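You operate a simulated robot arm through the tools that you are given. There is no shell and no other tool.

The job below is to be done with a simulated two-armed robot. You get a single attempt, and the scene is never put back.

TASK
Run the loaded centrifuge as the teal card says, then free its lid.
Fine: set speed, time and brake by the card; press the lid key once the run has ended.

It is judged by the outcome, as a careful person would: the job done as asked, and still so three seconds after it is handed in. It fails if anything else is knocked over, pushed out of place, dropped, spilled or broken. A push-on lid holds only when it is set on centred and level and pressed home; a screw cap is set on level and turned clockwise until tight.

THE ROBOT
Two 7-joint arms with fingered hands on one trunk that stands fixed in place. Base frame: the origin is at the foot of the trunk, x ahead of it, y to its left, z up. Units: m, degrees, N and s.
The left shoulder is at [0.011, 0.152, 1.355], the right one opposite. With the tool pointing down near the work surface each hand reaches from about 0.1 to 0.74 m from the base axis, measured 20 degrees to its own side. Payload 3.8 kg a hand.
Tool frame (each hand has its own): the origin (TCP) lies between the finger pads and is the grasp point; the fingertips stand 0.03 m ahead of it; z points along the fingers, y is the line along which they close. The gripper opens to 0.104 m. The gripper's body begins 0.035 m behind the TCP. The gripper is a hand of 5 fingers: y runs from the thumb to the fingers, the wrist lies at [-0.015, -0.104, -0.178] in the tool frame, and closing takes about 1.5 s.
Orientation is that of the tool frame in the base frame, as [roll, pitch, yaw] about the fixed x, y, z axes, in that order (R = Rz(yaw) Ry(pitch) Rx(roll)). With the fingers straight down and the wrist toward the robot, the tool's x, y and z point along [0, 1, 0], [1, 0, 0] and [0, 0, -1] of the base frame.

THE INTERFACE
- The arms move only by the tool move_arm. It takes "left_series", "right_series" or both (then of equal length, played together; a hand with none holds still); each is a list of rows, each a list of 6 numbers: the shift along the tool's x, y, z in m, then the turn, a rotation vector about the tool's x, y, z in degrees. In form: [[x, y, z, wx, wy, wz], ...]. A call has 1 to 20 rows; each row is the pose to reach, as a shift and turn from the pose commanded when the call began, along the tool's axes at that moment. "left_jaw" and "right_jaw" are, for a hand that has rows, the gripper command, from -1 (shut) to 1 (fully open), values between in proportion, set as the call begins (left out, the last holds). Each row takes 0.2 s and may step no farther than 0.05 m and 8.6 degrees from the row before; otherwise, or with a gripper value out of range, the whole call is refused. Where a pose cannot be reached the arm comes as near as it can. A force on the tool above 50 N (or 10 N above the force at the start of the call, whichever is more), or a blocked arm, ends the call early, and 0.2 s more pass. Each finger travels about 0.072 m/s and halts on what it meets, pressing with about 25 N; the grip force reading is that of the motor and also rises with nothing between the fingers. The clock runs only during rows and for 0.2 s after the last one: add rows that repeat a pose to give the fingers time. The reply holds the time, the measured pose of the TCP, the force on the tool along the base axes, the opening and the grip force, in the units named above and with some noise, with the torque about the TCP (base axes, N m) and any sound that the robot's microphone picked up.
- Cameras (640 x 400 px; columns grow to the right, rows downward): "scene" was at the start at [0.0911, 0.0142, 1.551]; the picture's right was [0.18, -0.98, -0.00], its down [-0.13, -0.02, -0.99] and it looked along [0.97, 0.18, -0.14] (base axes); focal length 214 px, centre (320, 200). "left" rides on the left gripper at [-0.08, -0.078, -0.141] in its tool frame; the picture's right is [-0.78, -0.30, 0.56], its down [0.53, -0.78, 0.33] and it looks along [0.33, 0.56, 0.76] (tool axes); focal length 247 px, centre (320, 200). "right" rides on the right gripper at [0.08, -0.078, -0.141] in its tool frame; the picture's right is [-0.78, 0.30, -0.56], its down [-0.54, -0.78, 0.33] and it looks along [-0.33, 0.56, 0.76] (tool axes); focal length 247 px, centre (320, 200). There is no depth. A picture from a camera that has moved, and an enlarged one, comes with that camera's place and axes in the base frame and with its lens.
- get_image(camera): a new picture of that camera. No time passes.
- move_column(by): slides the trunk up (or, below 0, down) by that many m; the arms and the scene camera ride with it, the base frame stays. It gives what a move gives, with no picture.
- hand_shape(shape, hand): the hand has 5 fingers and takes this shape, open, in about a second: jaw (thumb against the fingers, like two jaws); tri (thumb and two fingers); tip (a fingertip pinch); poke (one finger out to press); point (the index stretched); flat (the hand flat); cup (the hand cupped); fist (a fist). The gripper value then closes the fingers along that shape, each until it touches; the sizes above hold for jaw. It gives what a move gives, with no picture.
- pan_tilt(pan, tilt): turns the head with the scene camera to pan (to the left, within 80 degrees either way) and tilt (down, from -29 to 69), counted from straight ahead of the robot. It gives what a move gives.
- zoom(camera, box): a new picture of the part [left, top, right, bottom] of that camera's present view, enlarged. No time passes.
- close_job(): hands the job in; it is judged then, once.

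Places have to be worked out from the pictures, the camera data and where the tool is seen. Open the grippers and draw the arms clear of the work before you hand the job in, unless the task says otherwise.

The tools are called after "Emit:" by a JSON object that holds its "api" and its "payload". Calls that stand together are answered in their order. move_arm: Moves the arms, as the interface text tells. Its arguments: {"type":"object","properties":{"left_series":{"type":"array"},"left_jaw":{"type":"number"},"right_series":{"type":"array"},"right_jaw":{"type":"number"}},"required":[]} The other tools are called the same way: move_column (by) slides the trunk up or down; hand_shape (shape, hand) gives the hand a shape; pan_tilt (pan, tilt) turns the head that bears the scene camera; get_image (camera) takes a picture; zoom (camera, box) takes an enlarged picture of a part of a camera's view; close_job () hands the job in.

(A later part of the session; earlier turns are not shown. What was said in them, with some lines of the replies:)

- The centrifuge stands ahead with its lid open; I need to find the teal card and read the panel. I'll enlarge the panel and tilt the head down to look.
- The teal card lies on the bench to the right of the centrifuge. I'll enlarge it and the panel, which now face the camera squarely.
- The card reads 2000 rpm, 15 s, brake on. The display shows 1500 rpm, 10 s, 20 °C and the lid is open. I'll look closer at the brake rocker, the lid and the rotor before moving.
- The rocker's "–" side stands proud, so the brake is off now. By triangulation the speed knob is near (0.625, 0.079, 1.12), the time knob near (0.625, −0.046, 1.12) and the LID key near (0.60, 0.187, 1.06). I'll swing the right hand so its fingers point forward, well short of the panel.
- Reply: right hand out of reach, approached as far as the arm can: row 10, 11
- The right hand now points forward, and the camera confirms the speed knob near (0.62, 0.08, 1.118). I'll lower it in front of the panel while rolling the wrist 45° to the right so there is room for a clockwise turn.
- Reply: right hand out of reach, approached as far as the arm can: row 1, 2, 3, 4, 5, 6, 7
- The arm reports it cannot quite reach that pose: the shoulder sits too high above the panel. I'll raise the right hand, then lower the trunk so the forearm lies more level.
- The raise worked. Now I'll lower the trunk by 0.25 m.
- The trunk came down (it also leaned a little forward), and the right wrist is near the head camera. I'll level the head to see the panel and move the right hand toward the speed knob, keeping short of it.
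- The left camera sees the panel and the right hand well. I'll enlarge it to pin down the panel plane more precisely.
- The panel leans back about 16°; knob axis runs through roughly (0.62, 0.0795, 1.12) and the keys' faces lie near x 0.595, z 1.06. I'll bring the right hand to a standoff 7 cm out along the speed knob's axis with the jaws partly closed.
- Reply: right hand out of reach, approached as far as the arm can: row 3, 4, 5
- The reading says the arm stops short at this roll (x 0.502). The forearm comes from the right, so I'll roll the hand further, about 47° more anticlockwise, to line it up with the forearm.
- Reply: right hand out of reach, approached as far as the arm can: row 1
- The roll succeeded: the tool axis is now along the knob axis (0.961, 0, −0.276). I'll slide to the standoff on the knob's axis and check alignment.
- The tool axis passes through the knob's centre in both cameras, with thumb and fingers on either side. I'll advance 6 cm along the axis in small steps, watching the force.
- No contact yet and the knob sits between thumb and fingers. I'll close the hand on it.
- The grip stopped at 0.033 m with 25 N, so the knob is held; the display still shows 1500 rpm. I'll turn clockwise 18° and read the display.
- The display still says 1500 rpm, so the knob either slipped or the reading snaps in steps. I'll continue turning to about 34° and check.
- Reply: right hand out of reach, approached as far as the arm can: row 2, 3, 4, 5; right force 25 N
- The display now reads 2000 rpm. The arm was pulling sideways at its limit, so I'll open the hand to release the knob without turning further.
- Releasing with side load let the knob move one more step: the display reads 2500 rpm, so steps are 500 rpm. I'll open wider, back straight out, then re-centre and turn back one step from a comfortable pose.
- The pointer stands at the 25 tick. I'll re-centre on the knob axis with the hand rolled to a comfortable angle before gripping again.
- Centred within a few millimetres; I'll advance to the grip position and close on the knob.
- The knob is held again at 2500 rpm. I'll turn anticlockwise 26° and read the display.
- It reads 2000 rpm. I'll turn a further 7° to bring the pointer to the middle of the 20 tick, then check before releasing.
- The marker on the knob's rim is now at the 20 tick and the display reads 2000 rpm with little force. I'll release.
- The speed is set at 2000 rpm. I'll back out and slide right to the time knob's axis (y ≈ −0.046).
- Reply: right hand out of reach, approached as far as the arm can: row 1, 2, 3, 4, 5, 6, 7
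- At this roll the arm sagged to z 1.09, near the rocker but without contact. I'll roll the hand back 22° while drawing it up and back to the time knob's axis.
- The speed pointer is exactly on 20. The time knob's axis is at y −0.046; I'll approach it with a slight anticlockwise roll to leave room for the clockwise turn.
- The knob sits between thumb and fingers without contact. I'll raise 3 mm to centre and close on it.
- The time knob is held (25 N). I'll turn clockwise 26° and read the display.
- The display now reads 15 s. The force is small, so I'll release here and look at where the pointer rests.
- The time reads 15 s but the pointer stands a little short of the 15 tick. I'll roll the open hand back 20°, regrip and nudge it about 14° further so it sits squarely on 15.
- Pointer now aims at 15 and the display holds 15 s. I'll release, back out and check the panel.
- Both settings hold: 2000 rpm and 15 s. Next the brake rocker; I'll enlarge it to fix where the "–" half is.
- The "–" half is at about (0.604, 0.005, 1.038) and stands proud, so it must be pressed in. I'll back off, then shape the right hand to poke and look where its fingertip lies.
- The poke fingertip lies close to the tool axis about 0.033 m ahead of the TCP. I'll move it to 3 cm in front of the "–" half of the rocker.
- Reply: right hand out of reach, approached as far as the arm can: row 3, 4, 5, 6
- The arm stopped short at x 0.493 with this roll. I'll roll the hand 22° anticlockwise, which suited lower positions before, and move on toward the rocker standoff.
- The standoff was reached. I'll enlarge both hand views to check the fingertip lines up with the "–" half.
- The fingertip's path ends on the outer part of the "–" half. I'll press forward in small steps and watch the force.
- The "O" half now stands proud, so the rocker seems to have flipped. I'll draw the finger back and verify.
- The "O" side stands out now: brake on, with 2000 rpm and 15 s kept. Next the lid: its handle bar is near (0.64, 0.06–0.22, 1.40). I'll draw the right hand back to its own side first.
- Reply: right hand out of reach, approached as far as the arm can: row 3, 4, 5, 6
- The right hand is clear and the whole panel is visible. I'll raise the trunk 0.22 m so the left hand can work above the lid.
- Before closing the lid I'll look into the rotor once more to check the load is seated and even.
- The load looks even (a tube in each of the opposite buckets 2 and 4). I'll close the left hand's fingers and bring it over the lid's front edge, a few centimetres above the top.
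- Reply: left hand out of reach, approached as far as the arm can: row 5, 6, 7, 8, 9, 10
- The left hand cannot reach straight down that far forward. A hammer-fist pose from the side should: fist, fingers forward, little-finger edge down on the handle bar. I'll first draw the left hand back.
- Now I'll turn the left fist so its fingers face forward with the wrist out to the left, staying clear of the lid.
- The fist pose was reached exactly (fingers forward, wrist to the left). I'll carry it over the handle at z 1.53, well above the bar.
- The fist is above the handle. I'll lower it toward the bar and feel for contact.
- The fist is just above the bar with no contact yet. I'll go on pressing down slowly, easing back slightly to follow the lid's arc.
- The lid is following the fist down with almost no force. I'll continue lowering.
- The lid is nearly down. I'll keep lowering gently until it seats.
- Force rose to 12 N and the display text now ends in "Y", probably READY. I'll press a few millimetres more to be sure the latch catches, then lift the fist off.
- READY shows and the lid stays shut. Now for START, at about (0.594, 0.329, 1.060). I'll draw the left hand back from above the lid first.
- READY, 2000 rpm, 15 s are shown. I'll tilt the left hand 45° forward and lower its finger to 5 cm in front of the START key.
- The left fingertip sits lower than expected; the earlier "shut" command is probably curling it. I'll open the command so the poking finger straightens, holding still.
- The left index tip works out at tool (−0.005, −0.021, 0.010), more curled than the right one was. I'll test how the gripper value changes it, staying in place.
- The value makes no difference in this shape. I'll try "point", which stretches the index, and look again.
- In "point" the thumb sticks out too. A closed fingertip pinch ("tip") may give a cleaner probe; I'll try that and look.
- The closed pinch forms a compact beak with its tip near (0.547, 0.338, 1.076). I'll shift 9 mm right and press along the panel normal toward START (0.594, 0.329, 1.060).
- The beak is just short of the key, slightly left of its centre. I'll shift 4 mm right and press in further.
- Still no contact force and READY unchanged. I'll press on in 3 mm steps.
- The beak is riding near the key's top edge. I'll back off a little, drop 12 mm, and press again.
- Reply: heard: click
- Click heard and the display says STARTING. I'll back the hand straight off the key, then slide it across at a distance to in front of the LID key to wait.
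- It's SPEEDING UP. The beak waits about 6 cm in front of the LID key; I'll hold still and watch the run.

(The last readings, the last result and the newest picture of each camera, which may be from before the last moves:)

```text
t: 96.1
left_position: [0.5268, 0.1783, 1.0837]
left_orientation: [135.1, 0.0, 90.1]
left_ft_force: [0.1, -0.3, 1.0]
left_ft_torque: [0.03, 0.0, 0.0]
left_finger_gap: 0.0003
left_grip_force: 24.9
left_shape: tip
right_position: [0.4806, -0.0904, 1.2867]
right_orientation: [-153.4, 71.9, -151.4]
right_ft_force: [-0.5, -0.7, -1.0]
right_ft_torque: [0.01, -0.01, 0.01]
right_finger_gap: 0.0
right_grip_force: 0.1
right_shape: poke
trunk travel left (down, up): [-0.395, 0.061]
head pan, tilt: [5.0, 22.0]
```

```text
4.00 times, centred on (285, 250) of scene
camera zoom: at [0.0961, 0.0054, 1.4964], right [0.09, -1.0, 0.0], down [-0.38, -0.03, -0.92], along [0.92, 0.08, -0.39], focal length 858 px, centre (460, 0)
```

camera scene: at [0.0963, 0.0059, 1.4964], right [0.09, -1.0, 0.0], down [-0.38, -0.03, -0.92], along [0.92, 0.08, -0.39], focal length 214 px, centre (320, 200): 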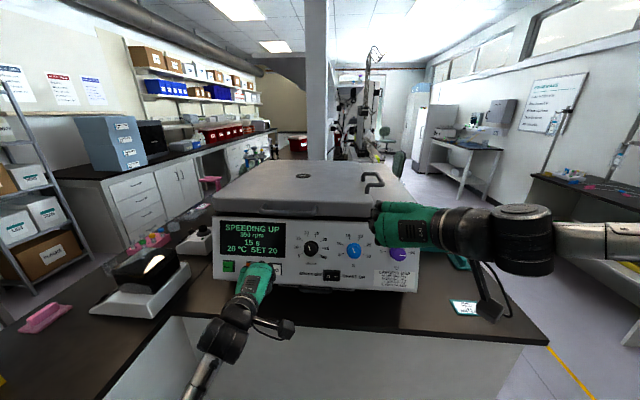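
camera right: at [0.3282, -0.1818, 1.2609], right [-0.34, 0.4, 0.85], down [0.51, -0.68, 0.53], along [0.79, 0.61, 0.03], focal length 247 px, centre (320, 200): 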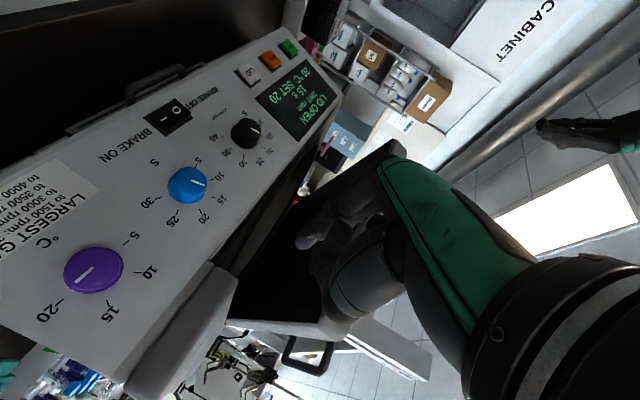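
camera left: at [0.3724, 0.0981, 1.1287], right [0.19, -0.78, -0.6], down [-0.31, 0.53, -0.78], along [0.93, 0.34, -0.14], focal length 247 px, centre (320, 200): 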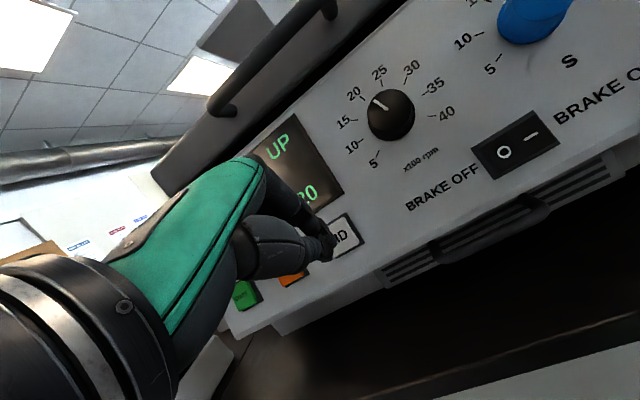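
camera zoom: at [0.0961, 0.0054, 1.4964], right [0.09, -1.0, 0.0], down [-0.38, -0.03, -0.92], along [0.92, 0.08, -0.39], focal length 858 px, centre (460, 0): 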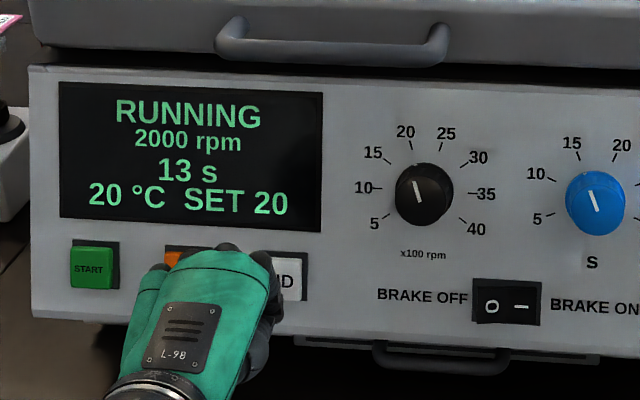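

RUNNING at 2000 rpm with 13 s left. I'll keep waiting.

Emit:
{"api": "move_arm", "payload": {"left_series": [[0, 0, 0, 0, 0, 0], [0, 0, 0, 0, 0, 0], [0, 0, 0, 0, 0, 0], [0, 0, 0, 0, 0, 0], [0, 0, 0, 0, 0, 0], [0, 0, 0, 0, 0, 0], [0, 0, 0, 0, 0, 0], [0, 0, 0, 0, 0, 0], [0, 0, 0, 0, 0, 0], [0, 0, 0, 0, 0, 0], [0, 0, 0, 0, 0, 0], [0, 0, 0, 0, 0, 0], [0, 0, 0, 0, 0, 0], [0, 0, 0, 0, 0, 0], [0, 0, 0, 0, 0, 0], [0, 0, 0, 0, 0, 0], [0, 0, 0, 0, 0, 0], [0, 0, 0, 0, 0, 0], [0, 0, 0, 0, 0, 0], [0, 0, 0, 0, 0, 0]]}}

Emit:
{"api": "move_arm", "payload": {"left_series": [[0, 0, 0, 0, 0, 0], [0, 0, 0, 0, 0, 0], [0, 0, 0, 0, 0, 0], [0, 0, 0, 0, 0, 0], [0, 0, 0, 0, 0, 0], [0, 0, 0, 0, 0, 0], [0, 0, 0, 0, 0, 0], [0, 0, 0, 0, 0, 0], [0, 0, 0, 0, 0, 0], [0, 0, 0, 0, 0, 0], [0, 0, 0, 0, 0, 0], [0, 0, 0, 0, 0, 0], [0, 0, 0, 0, 0, 0], [0, 0, 0, 0, 0, 0], [0, 0, 0, 0, 0, 0], [0, 0, 0, 0, 0, 0], [0, 0, 0, 0, 0, 0], [0, 0, 0, 0, 0, 0], [0, 0, 0, 0, 0, 0], [0, 0, 0, 0, 0, 0]]}}

Emit:
{"api": "move_arm", "payload": {"left_series": [[0, 0, 0, 0, 0, 0], [0, 0, 0, 0, 0, 0], [0, 0, 0, 0, 0, 0], [0, 0, 0, 0, 0, 0], [0, 0, 0, 0, 0, 0], [0, 0, 0, 0, 0, 0], [0, 0, 0, 0, 0, 0], [0, 0, 0, 0, 0, 0], [0, 0, 0, 0, 0, 0], [0, 0, 0, 0, 0, 0], [0, 0, 0, 0, 0, 0], [0, 0, 0, 0, 0, 0], [0, 0, 0, 0, 0, 0], [0, 0, 0, 0, 0, 0], [0, 0, 0, 0, 0, 0], [0, 0, 0, 0, 0, 0], [0, 0, 0, 0, 0, 0], [0, 0, 0, 0, 0, 0], [0, 0, 0, 0, 0, 0], [0, 0, 0, 0, 0, 0]]}}

Emit:
{"api": "zoom", "payload": {"camera": "scene", "box": [205, 200, 365, 300]}}

```text
t: 100.3
left_position: [0.5275, 0.1777, 1.0828]
left_orientation: [135.0, 0.1, 90.1]
left_ft_force: [-0.1, -0.9, -0.4]
left_ft_torque: [-0.03, 0.01, 0.04]
left_finger_gap: 0.0
left_grip_force: 24.7
left_shape: tip
right_position: [0.4819, -0.0923, 1.287]
right_orientation: [-153.2, 72.0, -151.2]
right_ft_force: [-0.3, 0.2, 0.0]
right_ft_torque: [0.04, 0.01, -0.06]
right_finger_gap: 0.0001
right_grip_force: 0.1
right_shape: poke
trunk travel left (down, up): [-0.395, 0.061]
head pan, tilt: [5.0, 22.0]
```

```text
t: 104.5
left_position: [0.5267, 0.1769, 1.0832]
left_orientation: [135.0, 0.0, 90.1]
left_ft_force: [-0.9, 0.4, -0.6]
left_ft_torque: [0.0, -0.01, -0.01]
left_finger_gap: 0.0001
left_grip_force: 25.1
left_shape: tip
right_position: [0.4815, -0.092, 1.2866]
right_orientation: [-152.9, 72.0, -150.9]
right_ft_force: [-0.9, 0.2, 0.1]
right_ft_torque: [-0.01, 0.01, 0.06]
right_finger_gap: 0.0
right_grip_force: 0.0
right_shape: poke
trunk travel left (down, up): [-0.395, 0.061]
head pan, tilt: [5.0, 22.0]
```

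```text
t: 108.7
left_position: [0.527, 0.1776, 1.0839]
left_orientation: [135.0, 0.1, 90.1]
left_ft_force: [0.1, 0.1, -0.1]
left_ft_torque: [-0.02, 0.01, -0.01]
left_finger_gap: 0.0
left_grip_force: 25.3
left_shape: tip
right_position: [0.4805, -0.0926, 1.2866]
right_orientation: [-153.1, 71.9, -151.1]
right_ft_force: [-0.7, 0.0, 1.0]
right_ft_torque: [0.0, -0.01, -0.02]
right_finger_gap: 0.0
right_grip_force: 0.1
right_shape: poke
trunk travel left (down, up): [-0.395, 0.061]
head pan, tilt: [5.0, 22.0]
```

```text
4.00 times, centred on (285, 250) of scene
camera zoom: at [0.0961, 0.0054, 1.4964], right [0.09, -1.0, 0.0], down [-0.38, -0.03, -0.92], along [0.92, 0.08, -0.39], focal length 858 px, centre (460, 0)
```

zoom: 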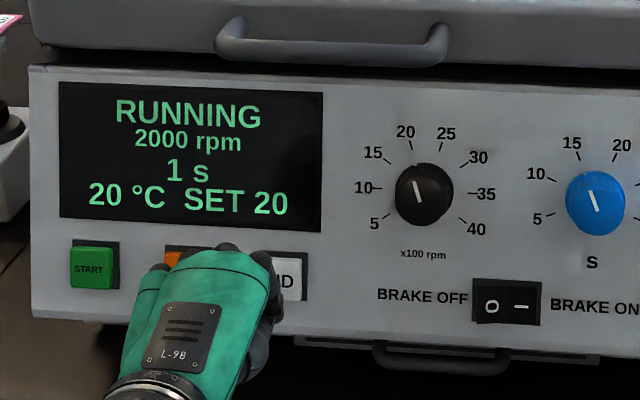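

One second is left at 2000 rpm. I'll wait for it to finish and brake to a stop.

Emit:
{"api": "move_arm", "payload": {"left_series": [[0, 0, 0, 0, 0, 0], [0, 0, 0, 0, 0, 0], [0, 0, 0, 0, 0, 0], [0, 0, 0, 0, 0, 0], [0, 0, 0, 0, 0, 0], [0, 0, 0, 0, 0, 0], [0, 0, 0, 0, 0, 0], [0, 0, 0, 0, 0, 0], [0, 0, 0, 0, 0, 0], [0, 0, 0, 0, 0, 0], [0, 0, 0, 0, 0, 0], [0, 0, 0, 0, 0, 0], [0, 0, 0, 0, 0, 0], [0, 0, 0, 0, 0, 0], [0, 0, 0, 0, 0, 0], [0, 0, 0, 0, 0, 0], [0, 0, 0, 0, 0, 0], [0, 0, 0, 0, 0, 0], [0, 0, 0, 0, 0, 0], [0, 0, 0, 0, 0, 0]]}}

Emit:
{"api": "zoom", "payload": {"camera": "scene", "box": [205, 200, 365, 300]}}

```text
t: 112.9
left_position: [0.5269, 0.1778, 1.0833]
left_orientation: [135.0, 0.0, 90.2]
left_ft_force: [0.2, -0.8, 0.4]
left_ft_torque: [-0.01, 0.04, -0.01]
left_finger_gap: 0.0
left_grip_force: 25.4
left_shape: tip
right_position: [0.4799, -0.0919, 1.2877]
right_orientation: [-153.0, 72.0, -150.9]
right_ft_force: [-0.2, 1.0, 0.1]
right_ft_torque: [0.0, 0.01, 0.0]
right_finger_gap: 0.0002
right_grip_force: 0.0
right_shape: poke
trunk travel left (down, up): [-0.395, 0.061]
head pan, tilt: [5.0, 22.0]
```

```text
4.00 times, centred on (285, 250) of scene
camera zoom: at [0.0961, 0.0054, 1.4964], right [0.09, -1.0, 0.0], down [-0.38, -0.03, -0.92], along [0.92, 0.08, -0.39], focal length 858 px, centre (460, 0)
```

zoom: 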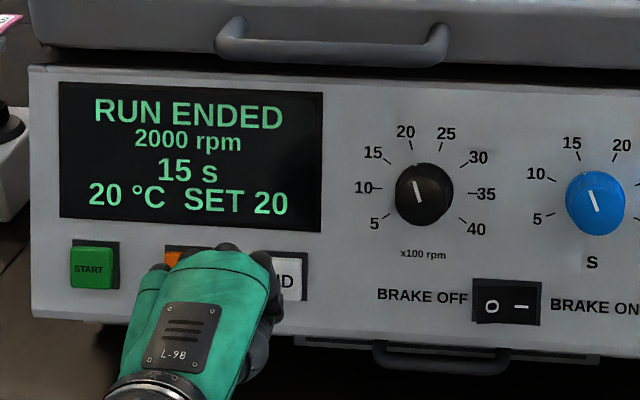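

RUN ENDED is displayed. I'll press the LID key with the beak along the panel normal, as for START.

Emit:
{"api": "move_arm", "payload": {"left_series": [[0, 0.0076, 0.0196, 0, 0, 0], [0, 0.0173, 0.0371, 0, 0, 0], [0, 0.0211, 0.0441, 0, 0, 0], [0, 0.0236, 0.0485, 0, 0, 0], [0, 0.0255, 0.052, 0, 0, 0], [0, 0.027, 0.0546, 0, 0, 0], [0, 0.027, 0.0546, 0, 0, 0]]}}

Emit:
{"api": "get_image", "payload": {"camera": "scene"}}

Emit:
{"api": "zoom", "payload": {"camera": "scene", "box": [205, 150, 365, 300]}}

Emit:
{"api": "get_image", "payload": {"camera": "left"}}

```text
t: 114.5
left_position: [0.5851, 0.1762, 1.0649]
left_orientation: [134.8, 0.0, 90.1]
left_ft_force: [-8.7, 1.2, 1.7]
left_ft_torque: [0.03, 0.15, 0.04]
left_finger_gap: 0.0001
left_grip_force: 25.4
left_shape: tip
right_position: [0.48, -0.092, 1.2885]
right_orientation: [-152.7, 72.1, -150.8]
right_ft_force: [1.1, 1.1, 0.0]
right_ft_torque: [0.0, 0.0, -0.02]
right_finger_gap: 0.0
right_grip_force: 0.1
right_shape: poke
trunk travel left (down, up): [-0.395, 0.061]
head pan, tilt: [5.0, 22.0]
heard: click, click
```

```text
taken
camera scene: at [0.0943, 0.0055, 1.4966], right [0.09, -1.0, 0.0], down [-0.38, -0.03, -0.92], along [0.92, 0.08, -0.38], focal length 214 px, centre (320, 200)
```

scene: 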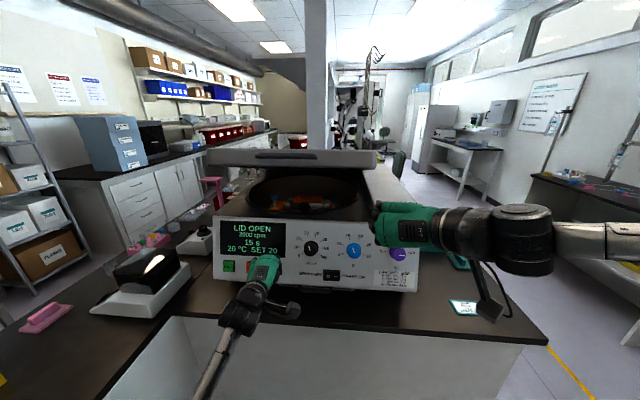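

```text
2.67 times, centred on (285, 225) of scene
camera zoom: at [0.0943, 0.0055, 1.4966], right [0.09, -1.0, 0.0], down [-0.38, -0.03, -0.92], along [0.92, 0.08, -0.38], focal length 572 px, centre (413, 133)
```

zoom: 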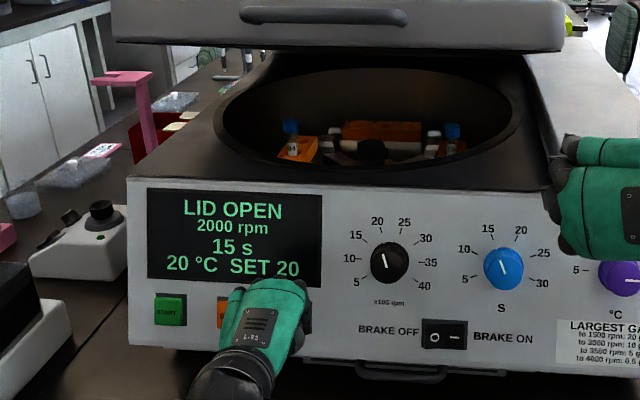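

```text
taken
camera left: at [0.4291, 0.0977, 1.1094], right [0.19, -0.78, -0.6], down [-0.31, 0.53, -0.79], along [0.93, 0.33, -0.14], focal length 247 px, centre (320, 200)
```

left: 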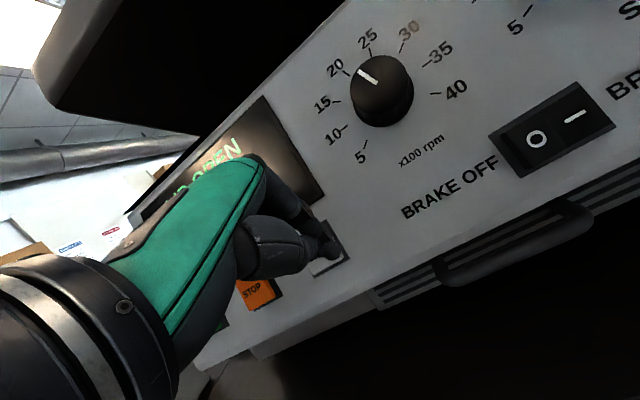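

The lid has sprung open and the display shows LID OPEN. I'll draw the left hand straight back off the key, then away to its own side.

Emit:
{"api": "move_arm", "payload": {"left_series": [[0, -0.0145, -0.0262, 0, 0, 0], [0, -0.029, -0.0525, 0, 0, 0], [0.02, -0.029, -0.09, 0, 0, 0], [0.05, -0.029, -0.12, 0, 0, 0], [0.08, -0.029, -0.14, 0, 0, 0], [0.08, -0.029, -0.14, 0, 0, 0]]}}

Emit:
{"api": "move_arm", "payload": {"right_series": [[0, -0.01, -0.02, 0, 0, 0], [0, -0.02, -0.04, 0, 0, 0], [0, -0.02, -0.04, 0, 0, 0]]}}

Emit:
{"api": "hand_shape", "payload": {"shape": "jaw", "hand": "left"}}

Emit:
{"api": "hand_shape", "payload": {"shape": "jaw", "hand": "right"}}

Emit:
{"api": "get_image", "payload": {"camera": "scene"}}

Emit:
{"api": "zoom", "payload": {"camera": "scene", "box": [205, 140, 425, 300]}}

```text
t: 115.9
left_position: [0.467, 0.2564, 1.1416]
left_orientation: [135.0, 0.0, 89.9]
left_ft_force: [-0.4, -0.8, 0.6]
left_ft_torque: [-0.03, -0.02, 0.0]
left_finger_gap: 0.0001
left_grip_force: 25.4
left_shape: tip
right_position: [0.4803, -0.0917, 1.2878]
right_orientation: [-153.3, 71.9, -151.3]
right_ft_force: [1.3, 0.1, 0.1]
right_ft_torque: [-0.01, -0.01, 0.02]
right_finger_gap: 0.0001
right_grip_force: 0.0
right_shape: poke
trunk travel left (down, up): [-0.395, 0.061]
head pan, tilt: [5.0, 22.0]
```

```text
t: 116.7
left_position: [0.4687, 0.2561, 1.1428]
left_orientation: [135.0, 0.2, 89.9]
left_ft_force: [0.0, 0.6, 0.5]
left_ft_torque: [0.01, 0.02, -0.04]
left_finger_gap: 0.0
left_grip_force: 25.2
left_shape: tip
right_position: [0.4487, -0.0981, 1.2952]
right_orientation: [-153.4, 72.1, -151.4]
right_ft_force: [-0.2, 0.6, -0.6]
right_ft_torque: [0.0, 0.02, 0.0]
right_finger_gap: 0.0
right_grip_force: 0.1
right_shape: poke
right hand out of reach, approached as far as the arm can: row 2, 3
trunk travel left (down, up): [-0.395, 0.061]
head pan, tilt: [5.0, 22.0]
```

```text
t: 117.6
left_position: [0.4658, 0.257, 1.1429]
left_orientation: [135.0, 0.0, 90.2]
left_ft_force: [0.3, 0.1, 0.6]
left_ft_torque: [0.0, 0.0, 0.01]
left_finger_gap: 0.1034
left_grip_force: 0.0
left_shape: jaw
right_position: [0.4485, -0.0977, 1.2944]
right_orientation: [-153.1, 72.0, -151.2]
right_ft_force: [0.1, -0.8, 0.0]
right_ft_torque: [0.02, -0.01, 0.01]
right_finger_gap: 0.0
right_grip_force: 0.0
right_shape: poke
trunk travel left (down, up): [-0.395, 0.061]
head pan, tilt: [5.0, 22.0]
```

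```text
t: 118.5
left_position: [0.4666, 0.257, 1.1427]
left_orientation: [135.0, 0.0, 90.1]
left_ft_force: [-0.2, 0.5, 0.5]
left_ft_torque: [0.0, -0.01, 0.03]
left_finger_gap: 0.1034
left_grip_force: 0.0
left_shape: jaw
right_position: [0.4485, -0.0972, 1.2955]
right_orientation: [-153.0, 72.1, -151.0]
right_ft_force: [0.9, 0.4, 0.0]
right_ft_torque: [-0.02, -0.01, -0.01]
right_finger_gap: 0.1039
right_grip_force: 0.1
right_shape: jaw
trunk travel left (down, up): [-0.395, 0.061]
head pan, tilt: [5.0, 22.0]
```

```text
taken
camera scene: at [0.096, 0.0054, 1.4964], right [0.09, -1.0, 0.0], down [-0.38, -0.03, -0.92], along [0.92, 0.08, -0.39], focal length 214 px, centre (320, 200)
```

scene: 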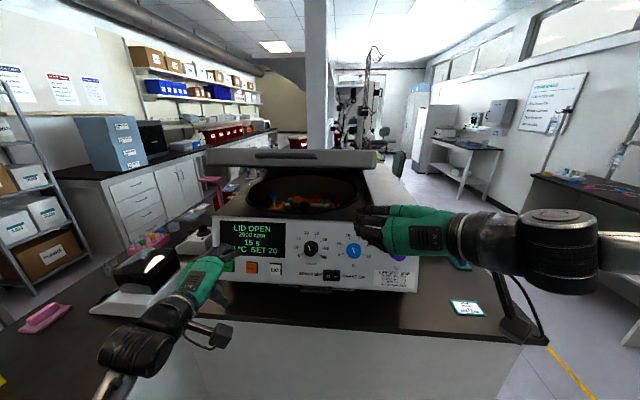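

```text
2.50 times, centred on (315, 220) of scene
camera zoom: at [0.096, 0.0054, 1.4964], right [0.09, -1.0, 0.0], down [-0.38, -0.03, -0.92], along [0.92, 0.08, -0.39], focal length 536 px, centre (332, 150)
```

zoom: 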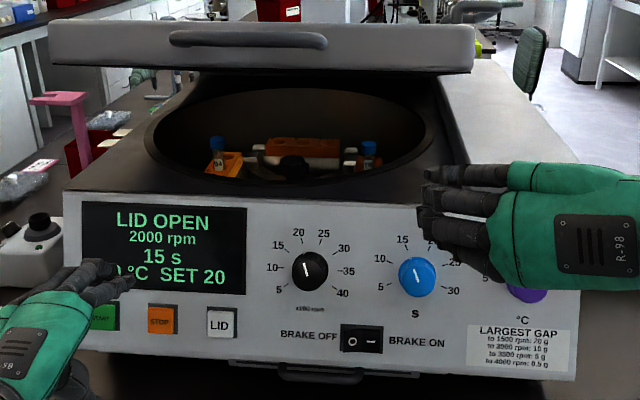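

Everything is as wanted: lid open, 2000 rpm, 15 s, brake on, hands open. I'll draw both arms farther from the centrifuge before handing in.

Emit:
{"api": "move_arm", "payload": {"left_series": [[0.005, 0.022, -0.035, 7.5, 0, 0], [0.01, 0.045, -0.07, 15, 0, 0], [0.015, 0.068, -0.105, 22.5, 0, 0], [0.02, 0.092, -0.14, 30, 0, 0], [0.025, 0.117, -0.176, 37.5, 0, 0], [0.03, 0.1414, -0.2121, 45, 0, 0], [0.03, 0.1414, -0.2121, 45, 0, 0]], "right_series": [[-0.018, -0.011, -0.006, 0, 0, 0], [-0.036, -0.022, -0.011, 0, 0, 0], [-0.054, -0.033, -0.017, 0, 0, 0], [-0.072, -0.044, -0.023, 0, 0, 0], [-0.09, -0.055, -0.028, 0, 0, 0], [-0.107, -0.066, -0.034, 0, 0, 0], [-0.107, -0.066, -0.034, 0, 0, 0]], "left_jaw": 1, "right_jaw": 1}}

Emit:
{"api": "get_image", "payload": {"camera": "scene"}}

Emit:
{"api": "zoom", "payload": {"camera": "scene", "box": [185, 130, 505, 330]}}

```text
t: 120.1
left_position: [0.417, 0.2881, 1.3911]
left_orientation: [-179.7, 0.0, 90.3]
left_ft_force: [-0.5, -0.5, 0.0]
left_ft_torque: [0.03, 0.0, 0.01]
left_finger_gap: 0.1037
left_grip_force: 0.1
left_shape: jaw
right_position: [0.4547, -0.069, 1.3801]
right_orientation: [-153.5, 72.1, -151.6]
right_ft_force: [1.2, -0.1, 0.8]
right_ft_torque: [-0.04, 0.0, 0.0]
right_finger_gap: 0.1037
right_grip_force: 0.0
right_shape: jaw
right hand out of reach, approached as far as the arm can: row 1, 2, 3, 4, 5, 6, 7
trunk travel left (down, up): [-0.395, 0.061]
head pan, tilt: [5.0, 22.0]
```

```text
taken
camera scene: at [0.097, 0.0037, 1.4963], right [0.09, -1.0, 0.0], down [-0.38, -0.03, -0.92], along [0.92, 0.08, -0.39], focal length 214 px, centre (320, 200)
```

scene: 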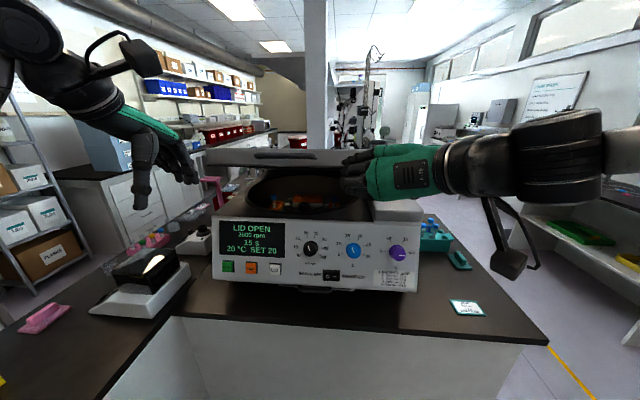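

```text
2.00 times, centred on (345, 230) of scene
camera zoom: at [0.097, 0.0037, 1.4963], right [0.09, -1.0, 0.0], down [-0.38, -0.03, -0.92], along [0.92, 0.08, -0.39], focal length 429 px, centre (270, 140)
```

zoom: 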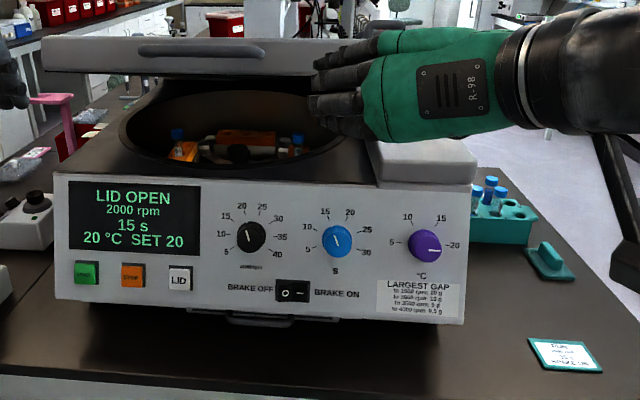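

Panel reads LID OPEN with 2000 rpm, 15 s and brake on; the lid stands open, nothing else was disturbed, and both open hands are more than 12 cm clear of the centrifuge. I'll hand the job in.

Emit:
{"api": "close_job", "payload": {}}

```text
The job is handed in.
```

The centrifuge ran as the teal card says: 2000 rpm for 15 s with the brake on. After it showed RUN ENDED, I pressed the LID key. The lid sprang open and the display now reads LID OPEN.

- **Settings:** The speed knob overshot to 2500 rpm on the first turn, so I turned it back one step. The display read 2000 rpm and 15 s before the start and through the run, and I left the temperature at 20 °C.
- **Brake:** The rocker was off at the start; I pressed its "–" side and saw it flip before the run.
- **Lid:** I pushed it shut until the display showed READY, then pressed START.

I saw nothing knocked over, moved or spilled. Both hands were open and well clear of the centrifuge when I handed the job in.
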